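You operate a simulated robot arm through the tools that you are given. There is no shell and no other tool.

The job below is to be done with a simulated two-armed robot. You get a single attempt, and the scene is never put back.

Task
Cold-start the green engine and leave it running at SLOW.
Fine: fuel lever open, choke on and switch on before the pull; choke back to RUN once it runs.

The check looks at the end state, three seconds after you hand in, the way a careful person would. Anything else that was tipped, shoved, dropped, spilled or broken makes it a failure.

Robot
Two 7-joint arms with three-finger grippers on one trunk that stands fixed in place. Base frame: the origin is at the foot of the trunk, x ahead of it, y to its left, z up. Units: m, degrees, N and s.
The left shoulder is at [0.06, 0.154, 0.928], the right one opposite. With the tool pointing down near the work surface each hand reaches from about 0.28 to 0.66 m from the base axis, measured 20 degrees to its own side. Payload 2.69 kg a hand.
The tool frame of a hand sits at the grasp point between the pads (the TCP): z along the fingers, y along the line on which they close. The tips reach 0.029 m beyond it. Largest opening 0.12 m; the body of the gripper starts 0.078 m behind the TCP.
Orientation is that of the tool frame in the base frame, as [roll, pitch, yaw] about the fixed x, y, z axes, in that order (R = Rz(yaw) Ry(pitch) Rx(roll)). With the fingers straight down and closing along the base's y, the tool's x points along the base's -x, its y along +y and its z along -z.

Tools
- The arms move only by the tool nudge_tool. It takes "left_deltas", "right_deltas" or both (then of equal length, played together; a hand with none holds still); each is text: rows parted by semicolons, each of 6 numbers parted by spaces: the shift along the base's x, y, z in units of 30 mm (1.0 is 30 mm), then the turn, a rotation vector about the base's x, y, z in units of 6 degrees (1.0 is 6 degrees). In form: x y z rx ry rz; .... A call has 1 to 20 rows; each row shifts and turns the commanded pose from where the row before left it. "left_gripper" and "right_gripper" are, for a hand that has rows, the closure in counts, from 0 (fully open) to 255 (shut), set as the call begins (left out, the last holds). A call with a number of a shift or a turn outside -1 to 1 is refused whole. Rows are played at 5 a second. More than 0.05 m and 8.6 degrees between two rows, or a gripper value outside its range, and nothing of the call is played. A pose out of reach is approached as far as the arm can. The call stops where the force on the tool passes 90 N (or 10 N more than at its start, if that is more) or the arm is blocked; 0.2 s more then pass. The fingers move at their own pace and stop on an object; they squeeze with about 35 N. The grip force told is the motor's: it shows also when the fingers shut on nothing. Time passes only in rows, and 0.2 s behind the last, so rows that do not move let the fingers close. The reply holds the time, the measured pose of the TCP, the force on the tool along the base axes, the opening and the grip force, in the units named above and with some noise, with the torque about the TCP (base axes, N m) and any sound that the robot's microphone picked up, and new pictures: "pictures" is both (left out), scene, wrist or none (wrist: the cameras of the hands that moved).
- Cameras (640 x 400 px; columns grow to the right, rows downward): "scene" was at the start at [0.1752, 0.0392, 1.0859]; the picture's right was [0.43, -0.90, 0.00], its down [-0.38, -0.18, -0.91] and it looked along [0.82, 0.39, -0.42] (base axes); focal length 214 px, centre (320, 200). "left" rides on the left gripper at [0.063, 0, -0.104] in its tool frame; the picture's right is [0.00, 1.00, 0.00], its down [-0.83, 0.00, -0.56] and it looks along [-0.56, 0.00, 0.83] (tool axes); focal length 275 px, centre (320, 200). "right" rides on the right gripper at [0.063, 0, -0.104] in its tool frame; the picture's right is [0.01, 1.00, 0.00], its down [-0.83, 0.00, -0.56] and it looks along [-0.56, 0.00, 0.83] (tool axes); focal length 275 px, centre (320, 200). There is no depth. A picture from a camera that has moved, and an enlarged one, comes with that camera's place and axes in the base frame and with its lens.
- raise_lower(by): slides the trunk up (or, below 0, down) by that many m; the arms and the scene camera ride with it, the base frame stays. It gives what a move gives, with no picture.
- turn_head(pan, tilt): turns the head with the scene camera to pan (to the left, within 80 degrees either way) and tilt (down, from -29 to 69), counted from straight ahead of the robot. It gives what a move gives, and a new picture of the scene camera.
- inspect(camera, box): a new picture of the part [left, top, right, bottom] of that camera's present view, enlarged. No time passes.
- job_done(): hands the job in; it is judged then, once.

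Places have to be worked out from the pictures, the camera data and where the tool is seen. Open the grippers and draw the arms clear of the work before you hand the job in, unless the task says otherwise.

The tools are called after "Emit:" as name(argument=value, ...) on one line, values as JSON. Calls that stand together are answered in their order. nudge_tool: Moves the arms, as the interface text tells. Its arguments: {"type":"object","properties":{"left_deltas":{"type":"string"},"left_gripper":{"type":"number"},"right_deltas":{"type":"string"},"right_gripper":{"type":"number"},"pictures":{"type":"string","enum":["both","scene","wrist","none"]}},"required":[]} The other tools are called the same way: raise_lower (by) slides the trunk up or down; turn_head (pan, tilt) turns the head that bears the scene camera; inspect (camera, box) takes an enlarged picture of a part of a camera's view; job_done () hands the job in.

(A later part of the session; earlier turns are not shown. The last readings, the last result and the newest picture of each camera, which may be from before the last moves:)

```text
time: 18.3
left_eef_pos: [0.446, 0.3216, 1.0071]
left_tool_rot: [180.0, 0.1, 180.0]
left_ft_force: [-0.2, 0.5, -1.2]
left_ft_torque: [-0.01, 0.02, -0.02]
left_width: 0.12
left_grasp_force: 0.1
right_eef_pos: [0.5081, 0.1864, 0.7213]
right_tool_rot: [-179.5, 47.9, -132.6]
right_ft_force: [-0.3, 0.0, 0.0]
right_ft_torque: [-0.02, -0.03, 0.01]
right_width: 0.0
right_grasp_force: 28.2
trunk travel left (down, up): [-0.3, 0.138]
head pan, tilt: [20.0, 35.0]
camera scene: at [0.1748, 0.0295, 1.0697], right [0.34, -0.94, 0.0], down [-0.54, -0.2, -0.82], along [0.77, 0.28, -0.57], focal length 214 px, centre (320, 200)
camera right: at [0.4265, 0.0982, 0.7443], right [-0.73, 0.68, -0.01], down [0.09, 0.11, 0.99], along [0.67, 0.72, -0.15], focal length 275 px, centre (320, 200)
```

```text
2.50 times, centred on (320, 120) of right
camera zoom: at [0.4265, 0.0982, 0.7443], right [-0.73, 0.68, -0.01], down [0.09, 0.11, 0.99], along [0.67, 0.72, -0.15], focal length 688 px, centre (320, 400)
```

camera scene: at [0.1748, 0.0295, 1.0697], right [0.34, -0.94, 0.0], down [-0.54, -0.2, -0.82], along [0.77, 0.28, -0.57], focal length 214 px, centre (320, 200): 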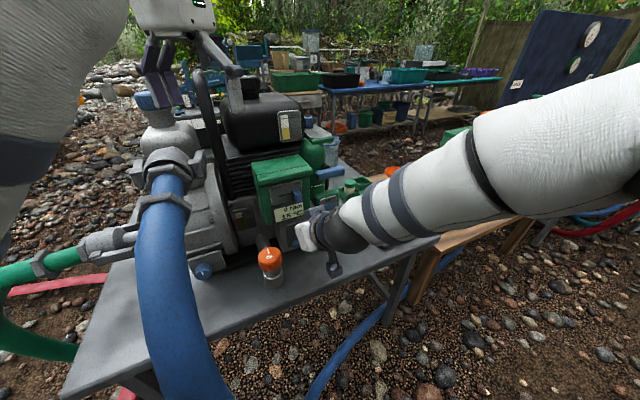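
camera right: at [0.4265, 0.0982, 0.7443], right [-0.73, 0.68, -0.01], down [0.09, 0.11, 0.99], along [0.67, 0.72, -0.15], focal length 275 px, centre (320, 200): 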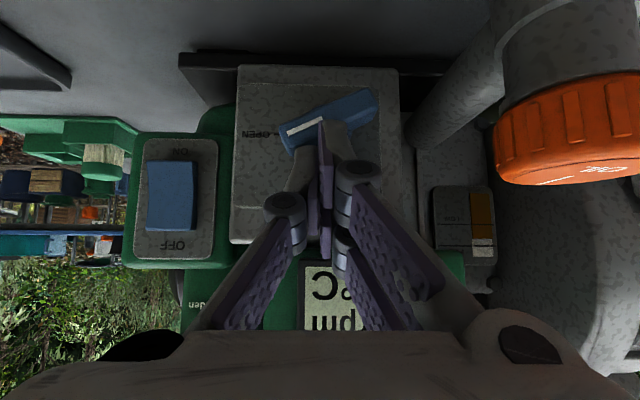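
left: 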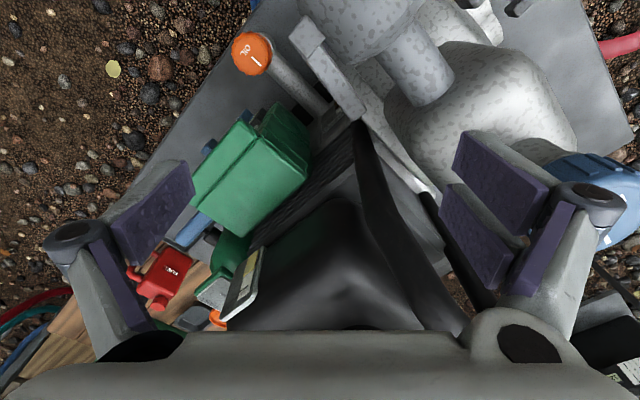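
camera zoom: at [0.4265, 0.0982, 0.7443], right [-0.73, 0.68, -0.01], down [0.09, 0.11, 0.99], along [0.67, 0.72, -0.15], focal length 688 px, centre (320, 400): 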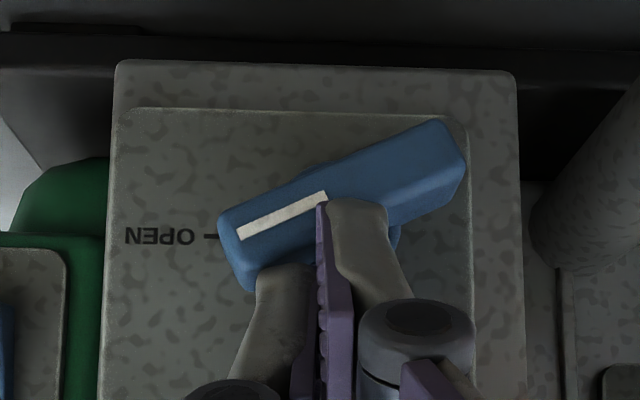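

The knob has turned about 65° toward OPEN with little force. I continue the arc to bring it fully to OPEN.

Emit:
nudge_tool(right_deltas="0.291 -0.274 -0.15 0 0 0;0.15 -0.141 -0.25 0 0 0;0 0 -0.2 0 0 0")

Emit:
inspect(camera="right", box=[220, 40, 420, 200])

```text
time: 19.1
left_eef_pos: [0.44, 0.3157, 1.0114]
left_tool_rot: [179.7, 0.5, -180.0]
left_ft_force: [0.6, -0.2, 0.1]
left_ft_torque: [0.04, 0.02, 0.01]
left_width: 0.1201
left_grasp_force: 0.1
right_eef_pos: [0.5173, 0.1764, 0.7167]
right_tool_rot: [-179.8, 48.8, -132.8]
right_ft_force: [-49.5, -38.5, 51.4]
right_ft_torque: [-0.39, 1.08, 0.2]
right_width: 0.0
right_grasp_force: 28.1
trunk travel left (down, up): [-0.3, 0.138]
head pan, tilt: [20.0, 35.0]
stopped in row 3 (right hand): the force on the tool passed its limit at 96 N (the readings are from after the stop); the commanded pose is now the measured one
camera scene: at [0.1681, 0.0247, 1.0711], right [0.34, -0.94, 0.0], down [-0.53, -0.19, -0.82], along [0.77, 0.28, -0.57], focal length 214 px, centre (320, 200)
camera right: at [0.4359, 0.086, 0.7366], right [-0.74, 0.68, 0.0], down [0.08, 0.1, 0.99], along [0.67, 0.73, -0.13], focal length 275 px, centre (320, 200)
```

scene: 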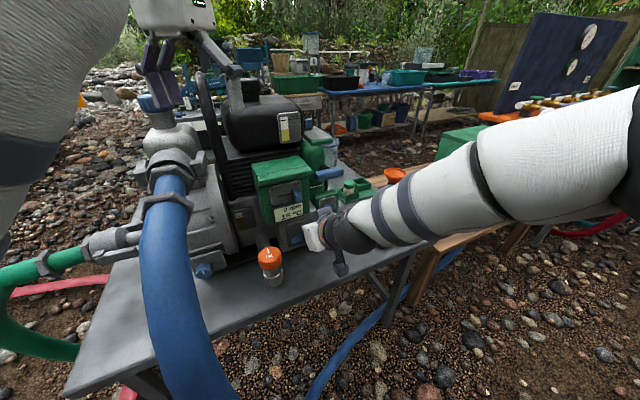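
right: 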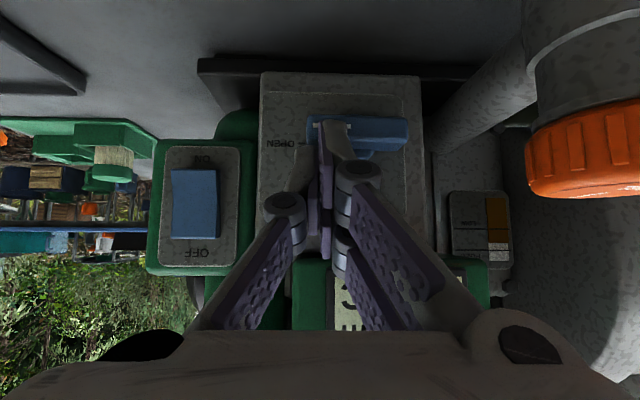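

```text
2.50 times, centred on (320, 120) of right
camera zoom: at [0.4359, 0.086, 0.7366], right [-0.74, 0.68, 0.0], down [0.08, 0.1, 0.99], along [0.67, 0.73, -0.13], focal length 688 px, centre (320, 400)
```

zoom: 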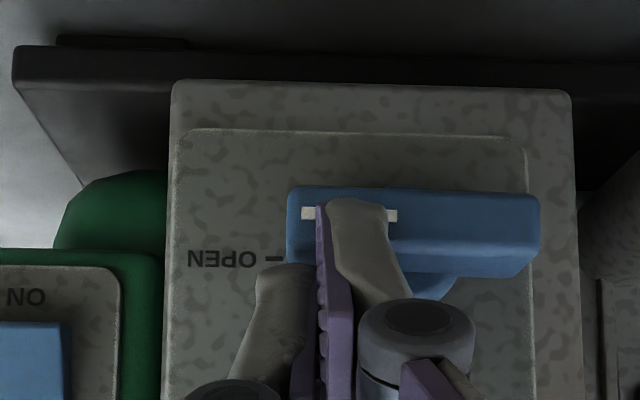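

The knob is horizontal, pointing at OPEN and against its stop. I'll lift off and back away from it, then look again.

Emit:
nudge_tool(right_deltas="-0.1 -0.1 0.2 0 0 0;-0.5 -0.5 0.2 0 0 0;-0.7 -0.74 0.3 0 0 0;-0.7 -0.74 0.3 0 0 0;0.6 -0.57 0 0 0 0;0.6 -0.57 0 0 0 0")

Emit:
inspect(camera="right", box=[240, 60, 440, 200])

```text
time: 20.4
left_eef_pos: [0.4456, 0.3215, 1.0064]
left_tool_rot: [-180.0, 0.1, 180.0]
left_ft_force: [-0.1, 0.6, -0.3]
left_ft_torque: [-0.02, 0.02, -0.03]
left_width: 0.12
left_grasp_force: 0.0
right_eef_pos: [0.4959, 0.0833, 0.7387]
right_tool_rot: [-179.8, 48.5, -132.7]
right_ft_force: [-0.2, -0.4, -0.4]
right_ft_torque: [-0.01, -0.01, 0.03]
right_width: 0.0001
right_grasp_force: 27.8
trunk travel left (down, up): [-0.3, 0.138]
head pan, tilt: [20.0, 35.0]
camera scene: at [0.1749, 0.0294, 1.0696], right [0.34, -0.94, 0.0], down [-0.54, -0.2, -0.82], along [0.77, 0.28, -0.57], focal length 214 px, centre (320, 200)
camera right: at [0.4139, -0.0058, 0.7609], right [-0.73, 0.68, -0.01], down [0.09, 0.1, 0.99], along [0.67, 0.73, -0.14], focal length 275 px, centre (320, 200)
```

scene: 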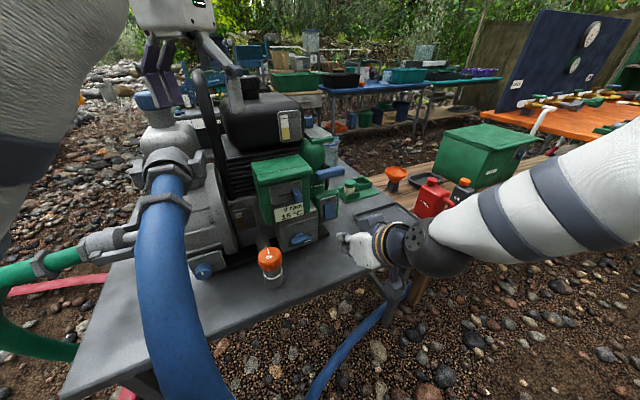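
right: 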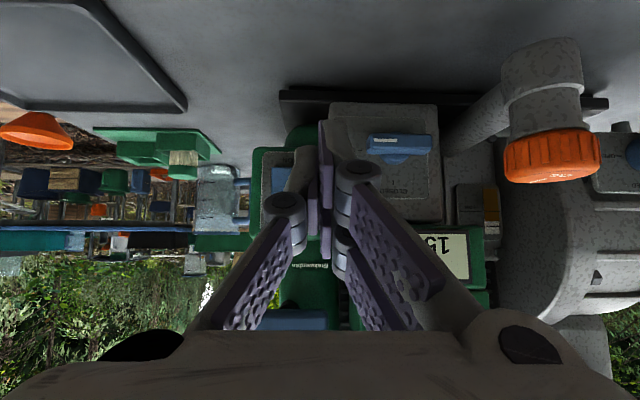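

```text
2.86 times, centred on (340, 130) of right
camera zoom: at [0.4139, -0.0058, 0.7609], right [-0.73, 0.68, -0.01], down [0.09, 0.1, 0.99], along [0.67, 0.73, -0.14], focal length 786 px, centre (263, 400)
```

zoom: 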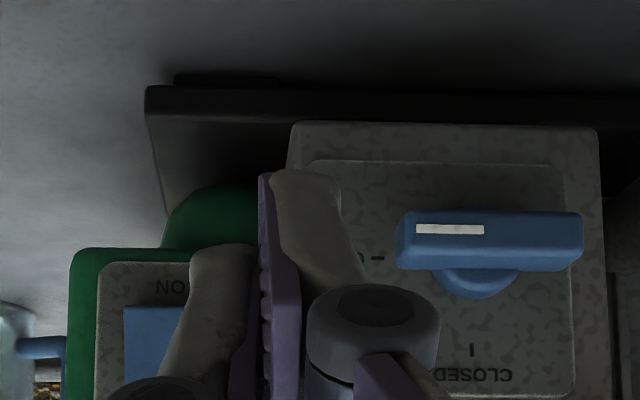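

Fuel is open. Next is the rocker, centred at about depth 0.539, z 0.716, with the ON end near z 0.699. I'll level the fingers to about 12° below horizontal and line up in front of its lower end.

Emit:
nudge_tool(right_deltas="0.158 -0.148 -0.238 0.725 -0.688 0;0.158 -0.148 -0.238 0.725 -0.688 0;0.158 -0.148 -0.238 0.725 -0.688 0;0.158 -0.148 -0.238 0.725 -0.688 0;0.158 -0.148 -0.238 0.725 -0.688 0")

Emit:
inspect(camera="scene", box=[280, 190, 400, 280])

```text
time: 21.6
left_eef_pos: [0.4447, 0.3217, 1.0071]
left_tool_rot: [180.0, 0.1, -180.0]
left_ft_force: [0.0, -0.3, 0.2]
left_ft_torque: [0.02, 0.0, 0.02]
left_width: 0.1199
left_grasp_force: 0.1
right_eef_pos: [0.522, 0.0582, 0.706]
right_tool_rot: [-178.1, 78.6, -131.2]
right_ft_force: [0.3, -0.3, -0.2]
right_ft_torque: [0.02, 0.0, 0.01]
right_width: 0.0
right_grasp_force: 28.6
trunk travel left (down, up): [-0.3, 0.138]
head pan, tilt: [20.0, 35.0]
camera scene: at [0.1749, 0.0294, 1.0697], right [0.34, -0.94, 0.0], down [-0.54, -0.2, -0.82], along [0.77, 0.28, -0.57], focal length 214 px, centre (320, 200)
camera right: at [0.4434, -0.0274, 0.6637], right [-0.73, 0.68, -0.01], down [-0.27, -0.27, 0.93], along [0.63, 0.68, 0.38], focal length 275 px, centre (320, 200)
```

scene: 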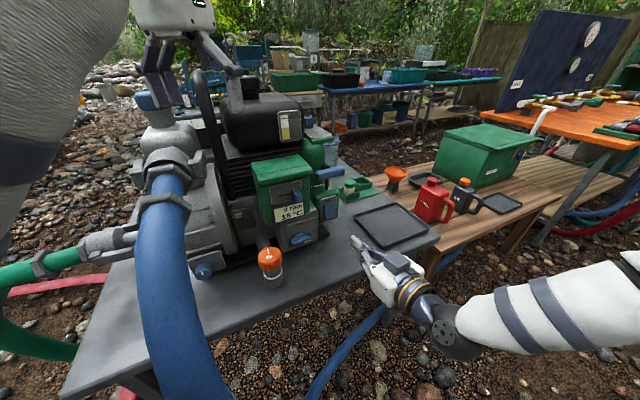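
right: 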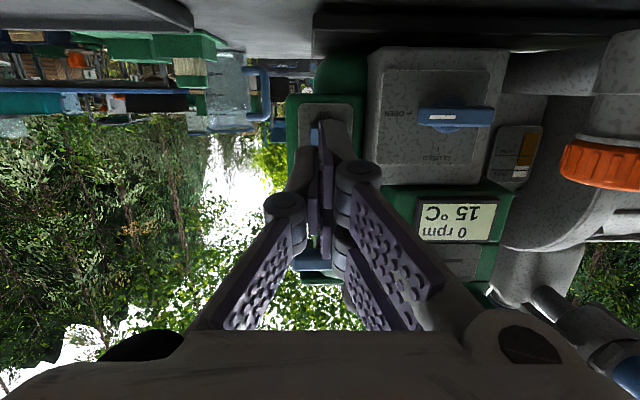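

```text
4.44 times, centred on (340, 235) of scene
camera zoom: at [0.1749, 0.0294, 1.0697], right [0.34, -0.94, 0.0], down [-0.54, -0.2, -0.82], along [0.77, 0.28, -0.57], focal length 953 px, centre (231, 44)
```

zoom: 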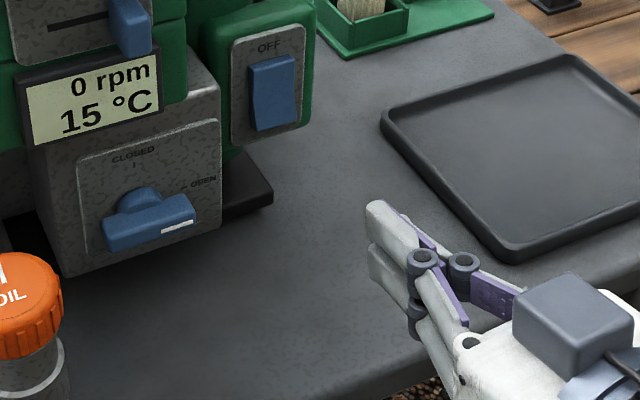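

The hand is in front of the rocker's lower end; the two closed fingers are slightly offset from each other. I advance to just short of contact.

Emit:
nudge_tool(right_deltas="0.437 0.503 -0.03 0 0 0;0.437 0.503 -0.03 0 0 0;0.437 0.503 -0.03 0 0 0;0.437 0.503 -0.03 0 0 0;0.437 0.503 -0.03 0 0 0")

Emit:
inspect(camera="scene", box=[280, 170, 400, 260])

Emit:
inspect(camera="right", box=[220, 60, 420, 200])

```text
time: 22.9
left_eef_pos: [0.4462, 0.322, 1.0071]
left_tool_rot: [-179.9, 0.1, 180.0]
left_ft_force: [-0.4, 0.0, -0.2]
left_ft_torque: [-0.02, -0.03, -0.02]
left_width: 0.1201
left_grasp_force: 0.0
right_eef_pos: [0.5888, 0.1367, 0.7002]
right_tool_rot: [-178.2, 78.4, -131.3]
right_ft_force: [-0.5, 0.5, 0.2]
right_ft_torque: [0.01, 0.02, -0.01]
right_width: 0.0001
right_grasp_force: 28.3
trunk travel left (down, up): [-0.3, 0.138]
head pan, tilt: [20.0, 35.0]
camera scene: at [0.1748, 0.0295, 1.0697], right [0.34, -0.94, 0.0], down [-0.54, -0.2, -0.82], along [0.77, 0.28, -0.57], focal length 214 px, centre (320, 200)
camera right: at [0.5101, 0.0503, 0.6592], right [-0.73, 0.68, -0.01], down [-0.26, -0.27, 0.93], along [0.63, 0.68, 0.38], focal length 275 px, centre (320, 200)
```

scene: 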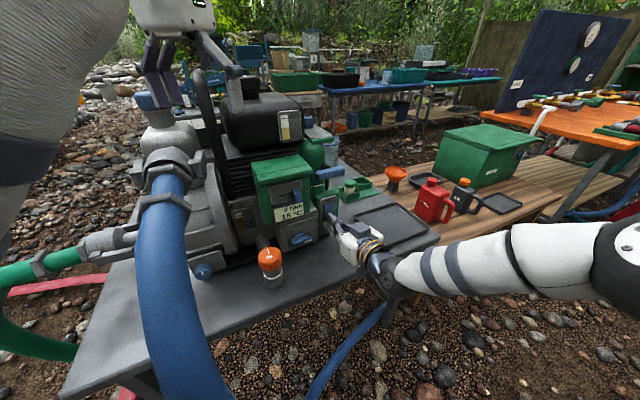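
right: 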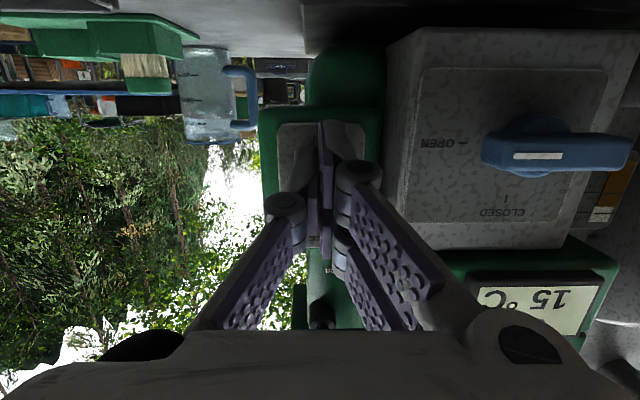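

```text
4.44 times, centred on (340, 215) of scene
camera zoom: at [0.1748, 0.0295, 1.0697], right [0.34, -0.94, 0.0], down [-0.54, -0.2, -0.82], along [0.77, 0.28, -0.57], focal length 953 px, centre (231, 133)
```

zoom: 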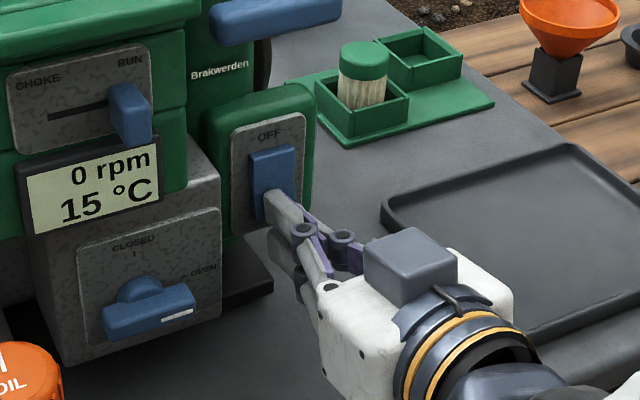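

```text
2.86 times, centred on (320, 130) of right
camera zoom: at [0.5101, 0.0503, 0.6592], right [-0.73, 0.68, -0.01], down [-0.26, -0.27, 0.93], along [0.63, 0.68, 0.38], focal length 786 px, centre (320, 400)
```

zoom: 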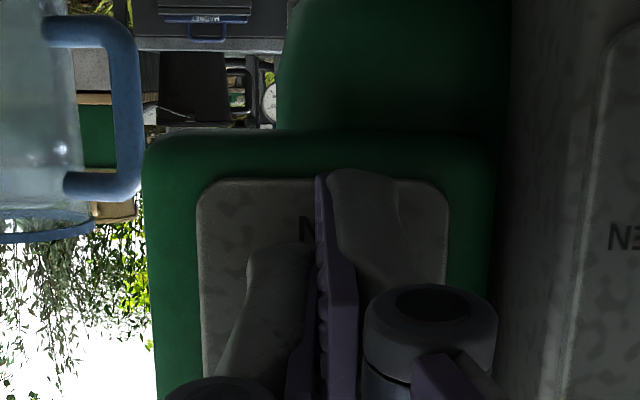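

The upper fingertip is over the rocker's lower half. Now I press inward in small steps.

Emit:
nudge_tool(right_deltas="0.137 0.146 0 0 0 0;0.137 0.146 0 0 0 0;0.137 0.146 0 0 0 0;0.137 0.146 0 0 0 0")

Emit:
inspect(camera="scene", box=[310, 180, 370, 240])

```text
time: 23.4
left_eef_pos: [0.4418, 0.3184, 1.0111]
left_tool_rot: [179.8, 0.4, -180.0]
left_ft_force: [-0.7, -0.2, 0.4]
left_ft_torque: [0.02, -0.02, 0.0]
left_width: 0.1201
left_grasp_force: 0.0
right_eef_pos: [0.589, 0.1359, 0.6975]
right_tool_rot: [-178.0, 77.7, -131.2]
right_ft_force: [-45.6, -45.9, 12.4]
right_ft_torque: [0.91, -1.09, 0.18]
right_width: 0.0
right_grasp_force: 28.6
trunk travel left (down, up): [-0.3, 0.138]
head pan, tilt: [20.0, 35.0]
stopped in row 2 (right hand): the force on the tool passed its limit at 102 N (the readings are from after the stop); the commanded pose is now the measured one
camera scene: at [0.17, 0.0259, 1.0707], right [0.34, -0.94, 0.0], down [-0.54, -0.19, -0.82], along [0.77, 0.28, -0.57], focal length 214 px, centre (320, 200)
camera right: at [0.5109, 0.0504, 0.6562], right [-0.73, 0.68, -0.01], down [-0.26, -0.26, 0.93], along [0.63, 0.68, 0.37], focal length 275 px, centre (320, 200)
```

scene: 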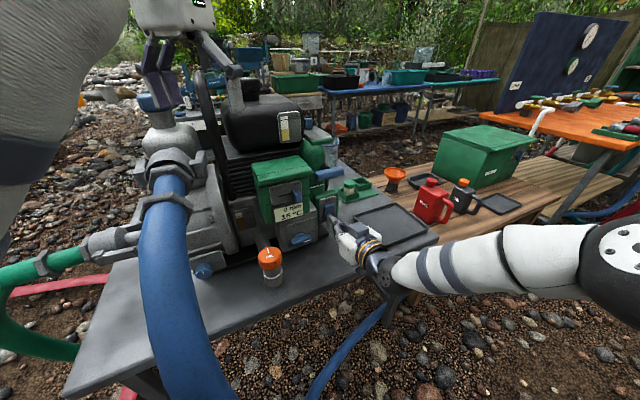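
right: 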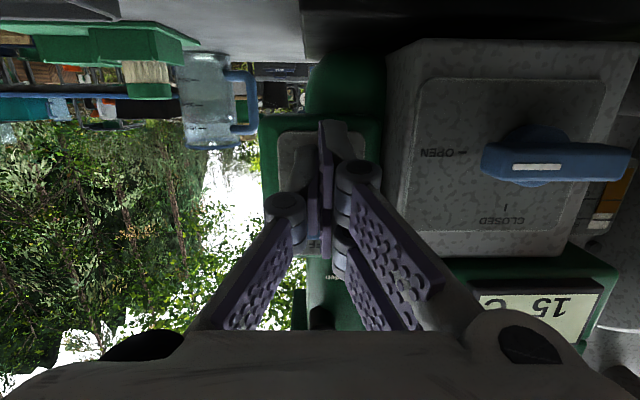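

```text
6.67 times, centred on (340, 210) of scene
camera zoom: at [0.17, 0.0259, 1.0707], right [0.34, -0.94, 0.0], down [-0.54, -0.19, -0.82], along [0.77, 0.28, -0.57], focal length 1430 px, centre (187, 133)
```

zoom: 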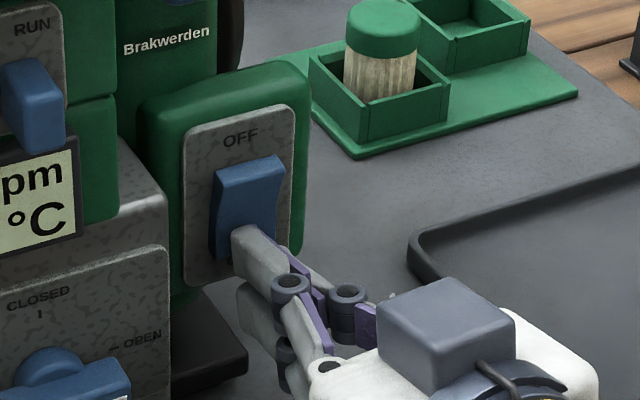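

The rocker looks flipped (the OFF end now stands out). I'll back off to confirm.

Emit:
nudge_tool(right_deltas="-0.3 -0.32 0 0 0 0;-0.6 -0.64 0 0 0 0;-0.6 -0.64 0 0 0 0;-0.6 -0.64 0 0 0 0;0.5 -0.47 0 0 0 0;0.5 -0.47 0 0 0 0")

Emit:
inspect(camera="scene", box=[310, 180, 370, 240])

Emit:
inspect(camera="right", box=[300, 40, 460, 180])

```text
time: 24.8
left_eef_pos: [0.4449, 0.3209, 1.0082]
left_tool_rot: [180.0, 0.1, -180.0]
left_ft_force: [0.5, -0.5, 0.5]
left_ft_torque: [0.01, 0.0, -0.04]
left_width: 0.1199
left_grasp_force: 0.1
right_eef_pos: [0.5595, 0.0442, 0.6957]
right_tool_rot: [-178.3, 77.7, -131.5]
right_ft_force: [0.3, 0.1, -0.6]
right_ft_torque: [0.03, 0.02, -0.01]
right_width: 0.0
right_grasp_force: 28.2
trunk travel left (down, up): [-0.3, 0.138]
head pan, tilt: [20.0, 35.0]
camera scene: at [0.1748, 0.0295, 1.0697], right [0.34, -0.94, 0.0], down [-0.54, -0.2, -0.82], along [0.77, 0.28, -0.57], focal length 214 px, centre (320, 200)
camera right: at [0.4821, -0.042, 0.6547], right [-0.73, 0.68, -0.01], down [-0.26, -0.26, 0.93], along [0.63, 0.68, 0.37], focal length 275 px, centre (320, 200)
```

scene: 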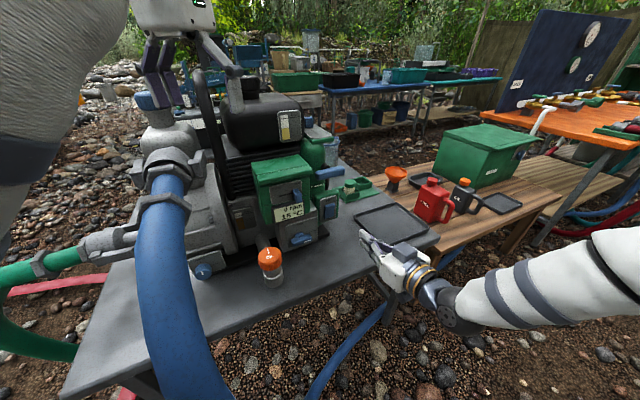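
right: 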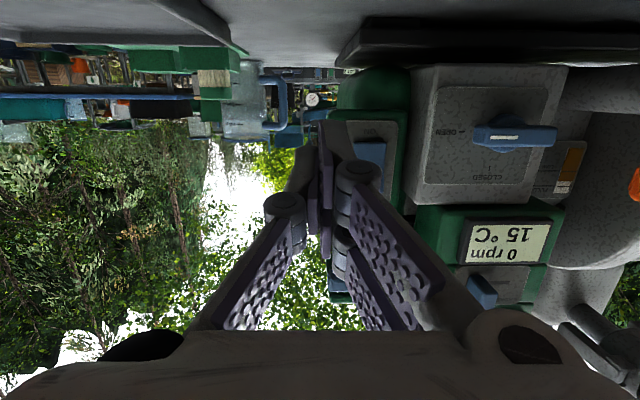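

```text
6.67 times, centred on (340, 210) of scene
camera zoom: at [0.1748, 0.0295, 1.0697], right [0.34, -0.94, 0.0], down [-0.54, -0.2, -0.82], along [0.77, 0.28, -0.57], focal length 1430 px, centre (187, 133)
```

zoom: 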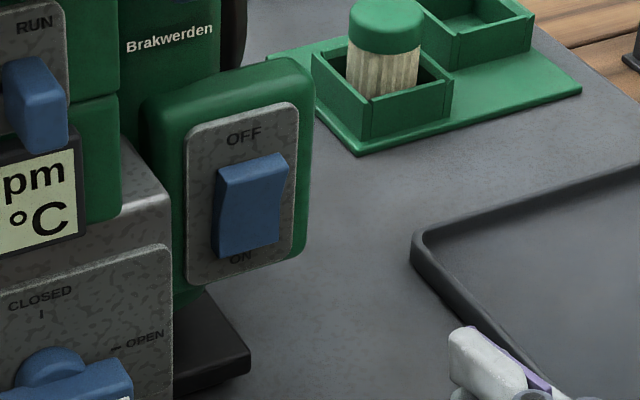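

```text
2.86 times, centred on (380, 110) of right
camera zoom: at [0.4821, -0.042, 0.6547], right [-0.73, 0.68, -0.01], down [-0.26, -0.26, 0.93], along [0.63, 0.68, 0.37], focal length 786 px, centre (149, 457)
```

zoom: 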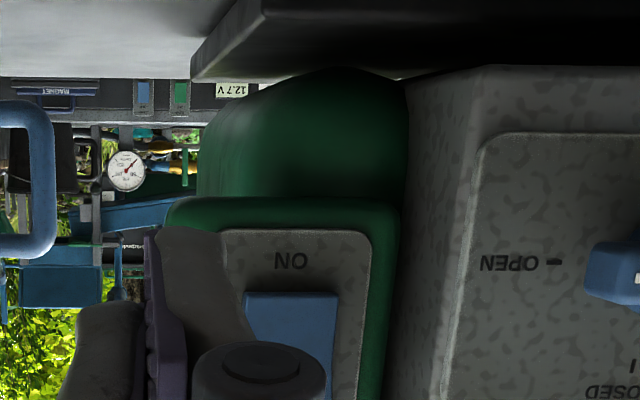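

The switch is now ON. Next I roll the hand 90° (needed for the T-grip anyway and slimmer in height for the choke slot) while rising to the choke level, still well in front of the panel.

Emit:
nudge_tool(right_deltas="-0.103 0.14 0.282 0.67 0.711 -0.213;-0.103 0.14 0.282 0.67 0.711 -0.213;-0.103 0.14 0.282 0.67 0.711 -0.213;-0.103 0.14 0.282 0.67 0.711 -0.213;-0.103 0.14 0.282 0.67 0.711 -0.213;-0.103 0.14 0.282 0.67 0.711 -0.213;-0.103 0.14 0.282 0.67 0.711 -0.213;-0.103 0.14 0.282 0.67 0.711 -0.213;-0.103 0.14 0.282 0.67 0.711 -0.213;-0.103 0.14 0.282 0.67 0.711 -0.213;-0.103 0.14 0.282 0.67 0.711 -0.213;-0.103 0.14 0.282 0.67 0.711 -0.213;-0.103 0.14 0.282 0.67 0.711 -0.213;-0.103 0.14 0.282 0.67 0.711 -0.213;-0.103 0.14 0.282 0.67 0.711 -0.213")

Emit:
inspect(camera="scene", box=[240, 150, 400, 250])

```text
time: 28.0
left_eef_pos: [0.4453, 0.3217, 1.0071]
left_tool_rot: [179.9, 0.1, -180.0]
left_ft_force: [0.1, -0.7, 0.4]
left_ft_torque: [0.02, 0.0, 0.0]
left_width: 0.1198
left_grasp_force: 0.0
right_eef_pos: [0.5132, 0.1077, 0.8224]
right_tool_rot: [102.2, 0.2, 136.8]
right_ft_force: [-0.2, -0.1, 0.3]
right_ft_torque: [0.01, -0.02, 0.02]
right_width: 0.0
right_grasp_force: 28.3
trunk travel left (down, up): [-0.3, 0.138]
head pan, tilt: [20.0, 35.0]
camera scene: at [0.1748, 0.0295, 1.0697], right [0.34, -0.94, 0.0], down [-0.54, -0.2, -0.82], along [0.77, 0.28, -0.57], focal length 214 px, centre (320, 200)
camera right: at [0.3972, 0.0758, 0.8422], right [0.14, 0.16, 0.98], down [0.23, -0.96, 0.12], along [0.96, 0.21, -0.17], focal length 275 px, centre (320, 200)
```

scene: 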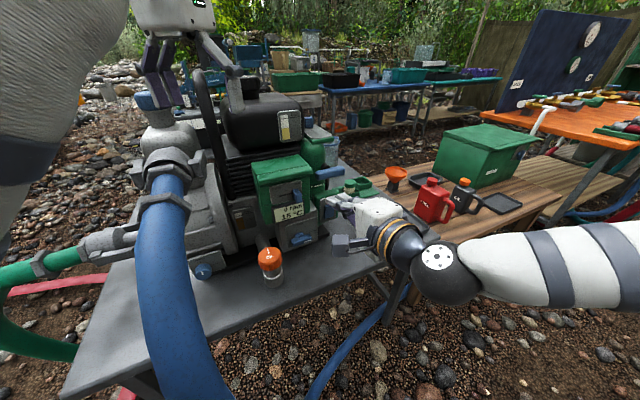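
right: 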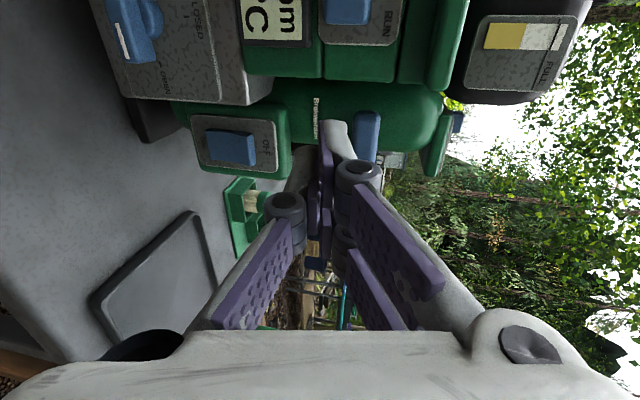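

```text
4.00 times, centred on (320, 200) of scene
camera zoom: at [0.1748, 0.0295, 1.0697], right [0.34, -0.94, 0.0], down [-0.54, -0.2, -0.82], along [0.77, 0.28, -0.57], focal length 858 px, centre (320, 200)
```

zoom: 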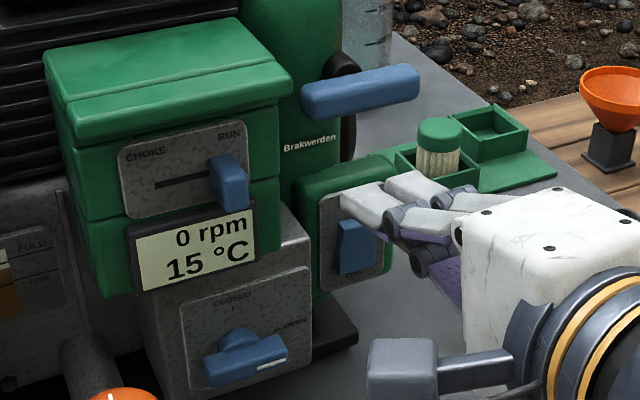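

The roll worked and the tips straddle the tool point as computed. I shift left and advance so the fingertips stand just right of the choke knob.

Emit:
nudge_tool(right_deltas="-0.6 0.565 0 0 0 0;0.365 0.388 0 0 0 0;0.365 0.388 0 0 0 0;0.365 0.388 0 0 0 0")

Emit:
inspect(camera="scene", box=[260, 170, 360, 240])

Emit:
inspect(camera="right", box=[220, 0, 460, 180])

```text
time: 29.0
left_eef_pos: [0.4474, 0.322, 1.0067]
left_tool_rot: [-179.9, 0.1, -179.9]
left_ft_force: [-0.1, 0.4, 0.0]
left_ft_torque: [0.02, 0.0, 0.01]
left_width: 0.1202
left_grasp_force: 0.0
right_eef_pos: [0.5283, 0.1623, 0.8217]
right_tool_rot: [102.2, 0.3, 136.8]
right_ft_force: [-0.5, 0.1, -0.2]
right_ft_torque: [0.01, -0.03, -0.02]
right_width: 0.0
right_grasp_force: 28.5
trunk travel left (down, up): [-0.3, 0.138]
head pan, tilt: [20.0, 35.0]
camera scene: at [0.1748, 0.0296, 1.0697], right [0.34, -0.94, 0.0], down [-0.54, -0.2, -0.82], along [0.77, 0.28, -0.57], focal length 214 px, centre (320, 200)
camera right: at [0.4129, 0.1289, 0.8416], right [0.14, 0.16, 0.98], down [0.23, -0.96, 0.13], along [0.96, 0.21, -0.17], focal length 275 px, centre (320, 200)
```

scene: 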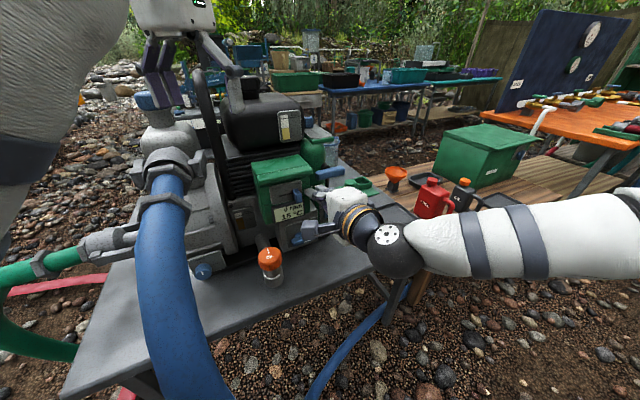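
right: 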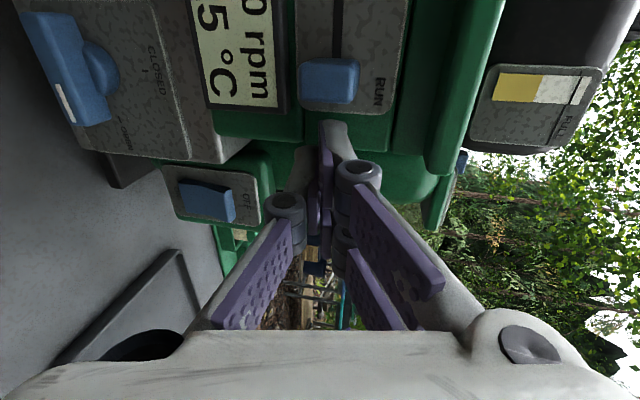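

```text
5.71 times, centred on (310, 205) of scene
camera zoom: at [0.1748, 0.0296, 1.0697], right [0.34, -0.94, 0.0], down [-0.54, -0.2, -0.82], along [0.77, 0.28, -0.57], focal length 1226 px, centre (377, 171)
```

zoom: 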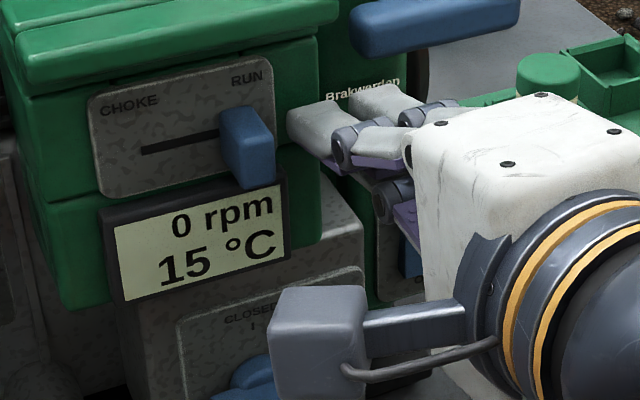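

```text
2.22 times, centred on (340, 90) of right
camera zoom: at [0.4129, 0.1289, 0.8416], right [0.14, 0.16, 0.98], down [0.23, -0.96, 0.13], along [0.96, 0.21, -0.17], focal length 612 px, centre (276, 444)
```

zoom: 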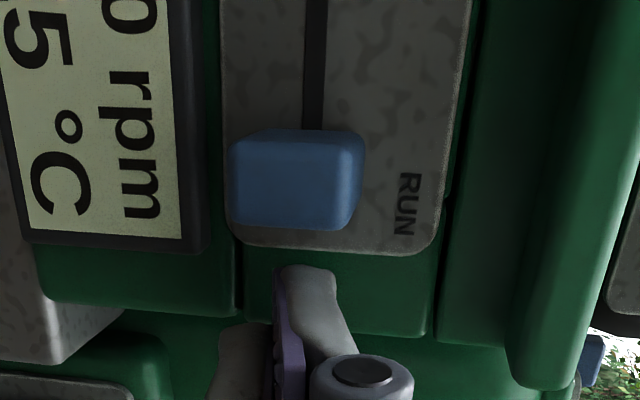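

The left fingertip is level with the choke knob and about 1 cm to its right. I push left about 5 cm along the slot toward CHOKE.

Emit:
nudge_tool(right_deltas="-0.243 0.229 0 0 0 0;-0.243 0.229 0 0 0 0;-0.243 0.229 0 0 0 0;-0.243 0.229 0 0 0 0")

Emit:
inspect(camera="scene", box=[260, 170, 360, 240])

Emit:
inspect(camera="right", box=[220, 0, 460, 180])

```text
time: 30.0
left_eef_pos: [0.4456, 0.3213, 1.0086]
left_tool_rot: [179.9, 0.1, -180.0]
left_ft_force: [0.5, 0.1, -0.6]
left_ft_torque: [-0.04, 0.0, 0.0]
left_width: 0.1197
left_grasp_force: 0.1
right_eef_pos: [0.5008, 0.1879, 0.8214]
right_tool_rot: [102.2, 0.3, 136.9]
right_ft_force: [0.4, 0.8, -0.3]
right_ft_torque: [0.0, -0.03, 0.0]
right_width: 0.0
right_grasp_force: 28.4
trunk travel left (down, up): [-0.3, 0.138]
head pan, tilt: [20.0, 35.0]
camera scene: at [0.1748, 0.0295, 1.0697], right [0.34, -0.94, 0.0], down [-0.54, -0.2, -0.82], along [0.77, 0.28, -0.57], focal length 214 px, centre (320, 200)
camera right: at [0.3841, 0.1545, 0.8416], right [0.14, 0.16, 0.98], down [0.23, -0.96, 0.13], along [0.96, 0.21, -0.17], focal length 275 px, centre (320, 200)
```

scene: 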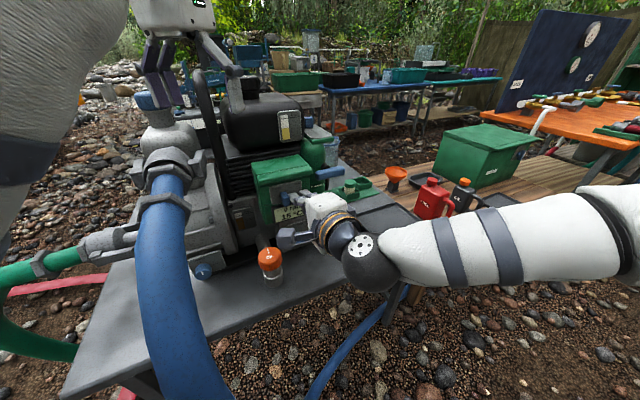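
right: 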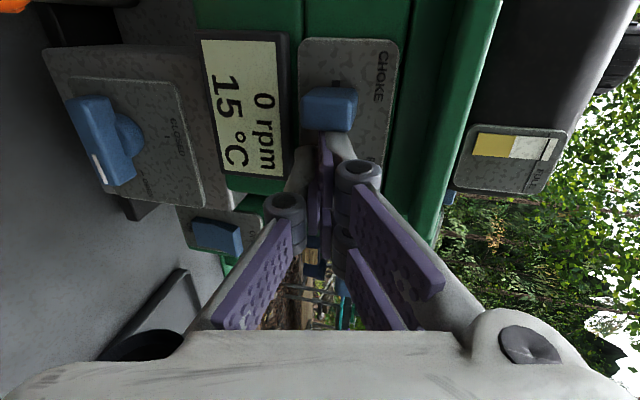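

```text
5.71 times, centred on (310, 205) of scene
camera zoom: at [0.1748, 0.0295, 1.0697], right [0.34, -0.94, 0.0], down [-0.54, -0.2, -0.82], along [0.77, 0.28, -0.57], focal length 1226 px, centre (377, 171)
```

zoom: 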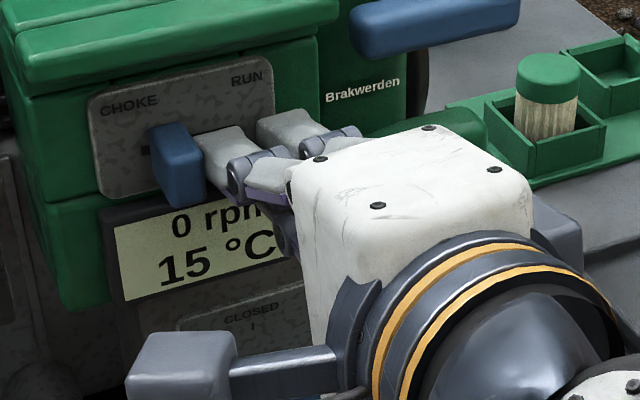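

```text
2.22 times, centred on (340, 90) of right
camera zoom: at [0.3841, 0.1545, 0.8416], right [0.14, 0.16, 0.98], down [0.23, -0.96, 0.13], along [0.96, 0.21, -0.17], focal length 612 px, centre (276, 444)
```

zoom: 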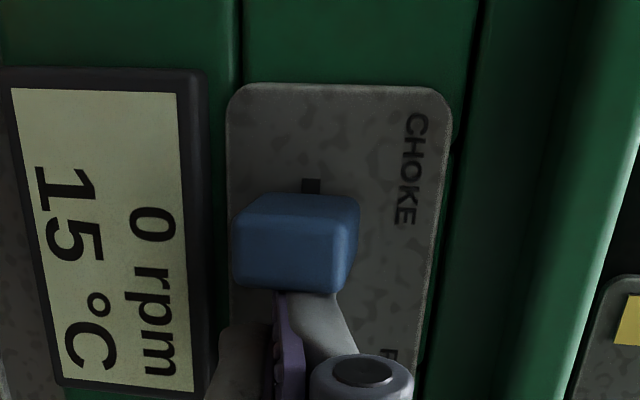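

The knob slides freely and is almost at CHOKE. A little further to its stop.

Emit:
nudge_tool(right_deltas="-0.121 0.114 0 0 0 0;-0.121 0.114 0 0 0 0;-0.1 0.094 0 0 0 0")

Emit:
inspect(camera="right", box=[220, 0, 460, 180])

```text
time: 30.8
left_eef_pos: [0.4469, 0.3211, 1.0068]
left_tool_rot: [179.9, 0.0, -180.0]
left_ft_force: [-0.1, 0.5, -0.7]
left_ft_torque: [-0.01, 0.0, 0.0]
left_width: 0.12
left_grasp_force: 0.1
right_eef_pos: [0.4926, 0.1943, 0.8225]
right_tool_rot: [102.3, 0.4, 136.5]
right_ft_force: [9.7, -12.4, -2.8]
right_ft_torque: [-0.06, -0.13, -0.33]
right_width: 0.0001
right_grasp_force: 28.3
trunk travel left (down, up): [-0.3, 0.138]
head pan, tilt: [20.0, 35.0]
camera scene: at [0.1758, 0.0285, 1.0695], right [0.34, -0.94, 0.0], down [-0.54, -0.2, -0.82], along [0.77, 0.28, -0.57], focal length 214 px, centre (320, 200)
camera right: at [0.376, 0.1625, 0.8429], right [0.14, 0.16, 0.98], down [0.23, -0.97, 0.12], along [0.96, 0.21, -0.17], focal length 275 px, centre (320, 200)
```

scene: 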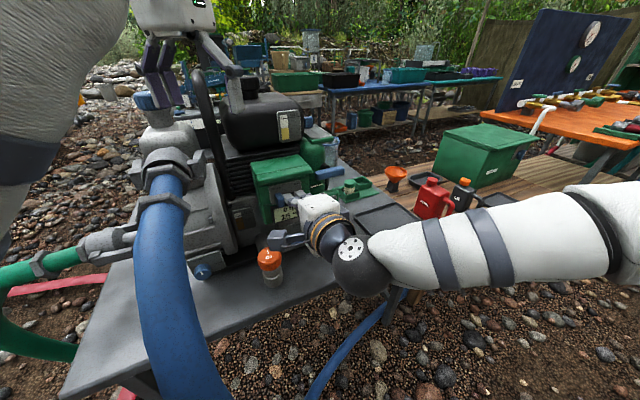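
right: 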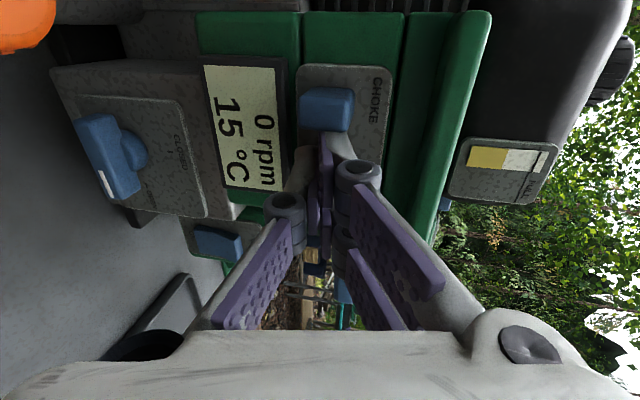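

```text
2.22 times, centred on (340, 90) of right
camera zoom: at [0.376, 0.1625, 0.8429], right [0.14, 0.16, 0.98], down [0.23, -0.97, 0.12], along [0.96, 0.21, -0.17], focal length 612 px, centre (276, 444)
```

zoom: 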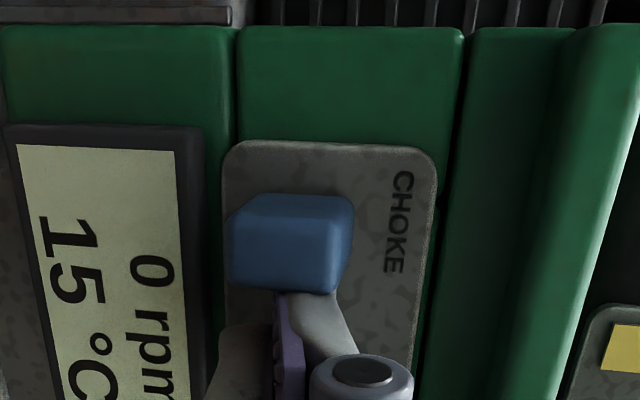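

Choke is against its CHOKE stop (16 N on contact). I retreat, then open the gripper and line up on the T-grip (bar axis about depth 0.54, p 0.335, z 0.828).

Emit:
nudge_tool(right_deltas="0.243 -0.229 0 0 0 0;-0.57 -0.607 0 0 0 0;-0.57 -0.607 0 0 0 0", pictures="none")

Emit:
nudge_tool(right_deltas="0.5 -0.47 0.17 0 0 0;0.5 -0.47 0.17 0 0 0;0.5 -0.47 0.17 0 0 0;0.5 -0.47 0.17 0 0 0;0.5 -0.47 0.17 0 0 0;0.2 0.212 0 0 0 0", right_gripper=106)

Emit:
inspect(camera="scene", box=[270, 140, 390, 230])

Emit:
inspect(camera="right", box=[160, 0, 480, 200])

```text
time: 31.6
left_eef_pos: [0.4464, 0.3224, 1.007]
left_tool_rot: [180.0, 0.0, 180.0]
left_ft_force: [0.9, 0.7, 0.2]
left_ft_torque: [0.0, 0.0, 0.02]
left_width: 0.12
left_grasp_force: 0.1
right_eef_pos: [0.4617, 0.1546, 0.8221]
right_tool_rot: [102.2, 0.3, 136.8]
right_ft_force: [-0.2, 0.7, -0.4]
right_ft_torque: [0.03, 0.02, -0.01]
right_width: 0.0003
right_grasp_force: 28.6
trunk travel left (down, up): [-0.3, 0.138]
head pan, tilt: [20.0, 35.0]
```

```text
time: 33.0
left_eef_pos: [0.4458, 0.3209, 1.0073]
left_tool_rot: [-179.9, 0.1, -180.0]
left_ft_force: [-0.4, 0.1, 0.0]
left_ft_torque: [0.03, 0.0, 0.03]
left_width: 0.1199
left_grasp_force: 0.0
right_eef_pos: [0.5434, 0.0903, 0.8492]
right_tool_rot: [102.2, 0.3, 136.8]
right_ft_force: [0.2, 1.0, -0.1]
right_ft_torque: [0.01, 0.01, -0.04]
right_width: 0.0704
right_grasp_force: 0.1
trunk travel left (down, up): [-0.3, 0.138]
head pan, tilt: [20.0, 35.0]
camera scene: at [0.1748, 0.0294, 1.0697], right [0.34, -0.94, 0.0], down [-0.54, -0.2, -0.82], along [0.77, 0.28, -0.57], focal length 214 px, centre (320, 200)
camera right: at [0.4268, 0.0569, 0.8692], right [0.14, 0.16, 0.98], down [0.23, -0.96, 0.13], along [0.96, 0.21, -0.17], focal length 275 px, centre (320, 200)
```

scene: 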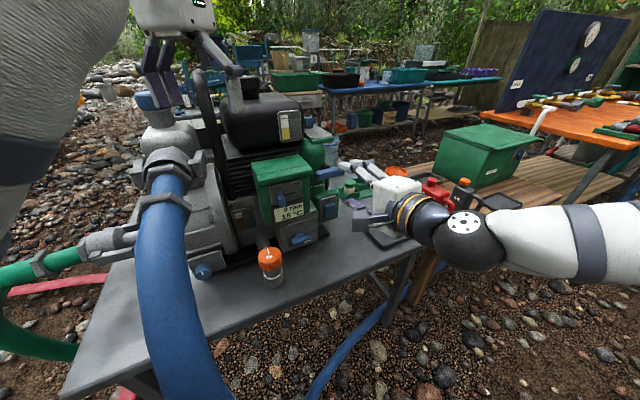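
right: 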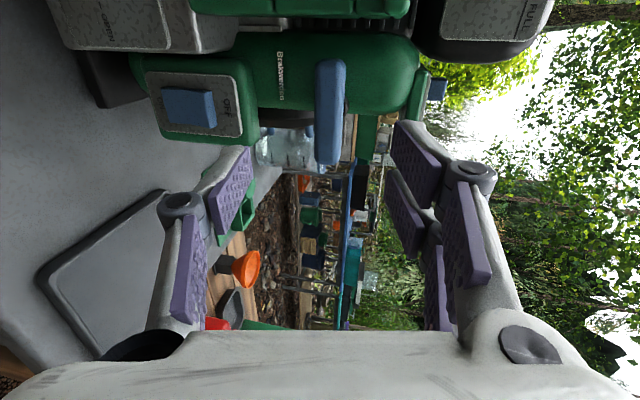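

```text
4.44 times, centred on (330, 185) of scene
camera zoom: at [0.1748, 0.0294, 1.0697], right [0.34, -0.94, 0.0], down [-0.54, -0.2, -0.82], along [0.77, 0.28, -0.57], focal length 953 px, centre (276, 267)
```

zoom: 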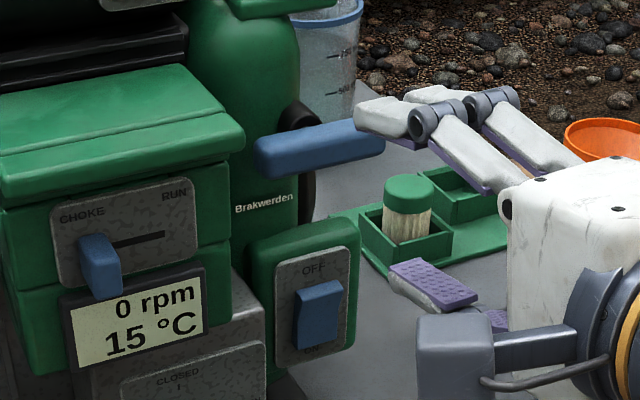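

```text
2.00 times, centred on (320, 100) of right
camera zoom: at [0.4268, 0.0569, 0.8692], right [0.14, 0.16, 0.98], down [0.23, -0.96, 0.13], along [0.96, 0.21, -0.17], focal length 551 px, centre (320, 400)
```

zoom: 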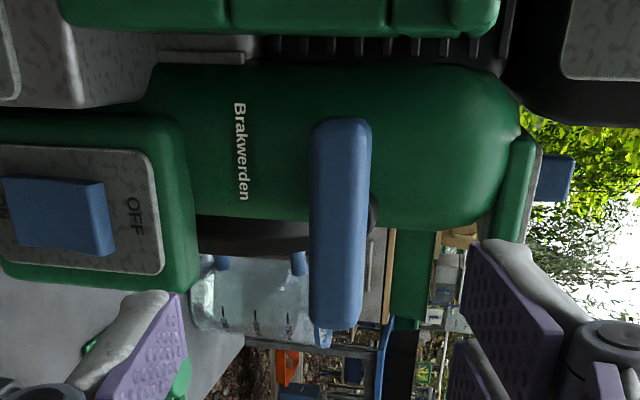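

The bar lies between the open jaws in height (bar p 0.296–0.372, z ≈ 0.832). I advance so the pads straddle it.

Emit:
nudge_tool(right_deltas="0.418 0.444 -0.101 0 0 0;0.418 0.444 -0.101 0 0 0;0.418 0.444 -0.101 0 0 0;0.418 0.444 -0.101 0 0 0;0.418 0.444 -0.101 0 0 0")

Emit:
inspect(camera="scene", box=[270, 140, 390, 230])

Emit:
inspect(camera="right", box=[160, 20, 480, 220])

```text
time: 34.2
left_eef_pos: [0.4443, 0.32, 1.0079]
left_tool_rot: [179.9, 0.1, -180.0]
left_ft_force: [-0.4, -0.1, 0.5]
left_ft_torque: [0.03, -0.01, -0.01]
left_width: 0.1199
left_grasp_force: 0.0
right_eef_pos: [0.6051, 0.1556, 0.8339]
right_tool_rot: [102.1, 0.3, 136.8]
right_ft_force: [-5.4, -5.9, 0.8]
right_ft_torque: [0.25, -0.27, -0.07]
right_width: 0.0715
right_grasp_force: 1.2
trunk travel left (down, up): [-0.3, 0.138]
head pan, tilt: [20.0, 35.0]
camera scene: at [0.1739, 0.0287, 1.0699], right [0.34, -0.94, 0.0], down [-0.54, -0.2, -0.82], along [0.77, 0.28, -0.57], focal length 214 px, centre (320, 200)
camera right: at [0.4886, 0.1239, 0.8538], right [0.14, 0.16, 0.98], down [0.23, -0.96, 0.12], along [0.96, 0.21, -0.17], focal length 275 px, centre (320, 200)
```

scene: 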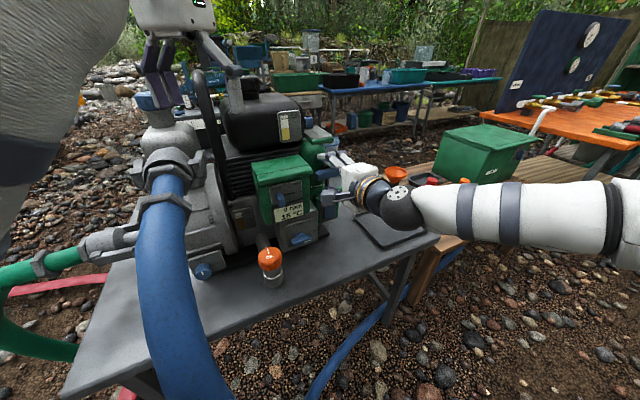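
right: 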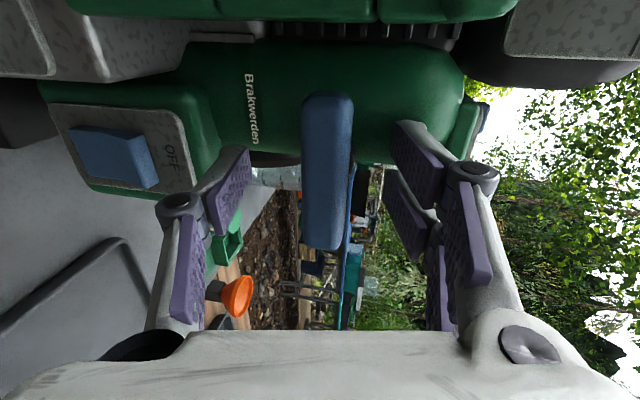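

```text
4.44 times, centred on (330, 185) of scene
camera zoom: at [0.1739, 0.0287, 1.0699], right [0.34, -0.94, 0.0], down [-0.54, -0.2, -0.82], along [0.77, 0.28, -0.57], focal length 953 px, centre (276, 267)
```

zoom: 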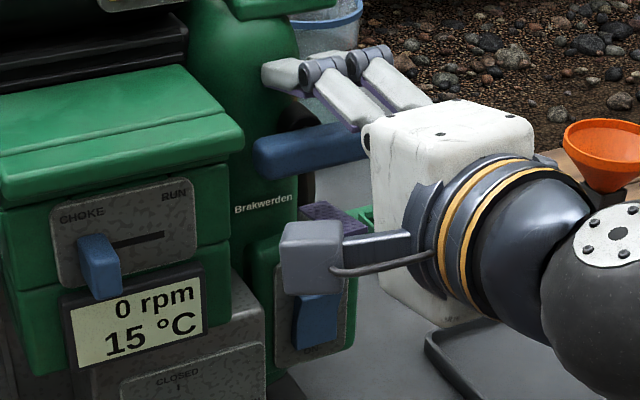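

```text
2.00 times, centred on (320, 120) of right
camera zoom: at [0.4886, 0.1239, 0.8538], right [0.14, 0.16, 0.98], down [0.23, -0.96, 0.12], along [0.96, 0.21, -0.17], focal length 551 px, centre (320, 360)
```

zoom: 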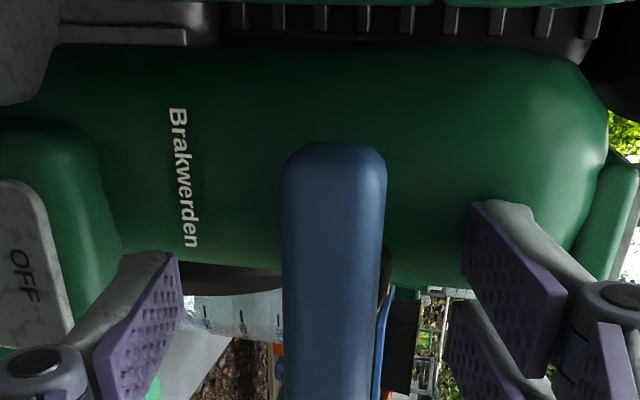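

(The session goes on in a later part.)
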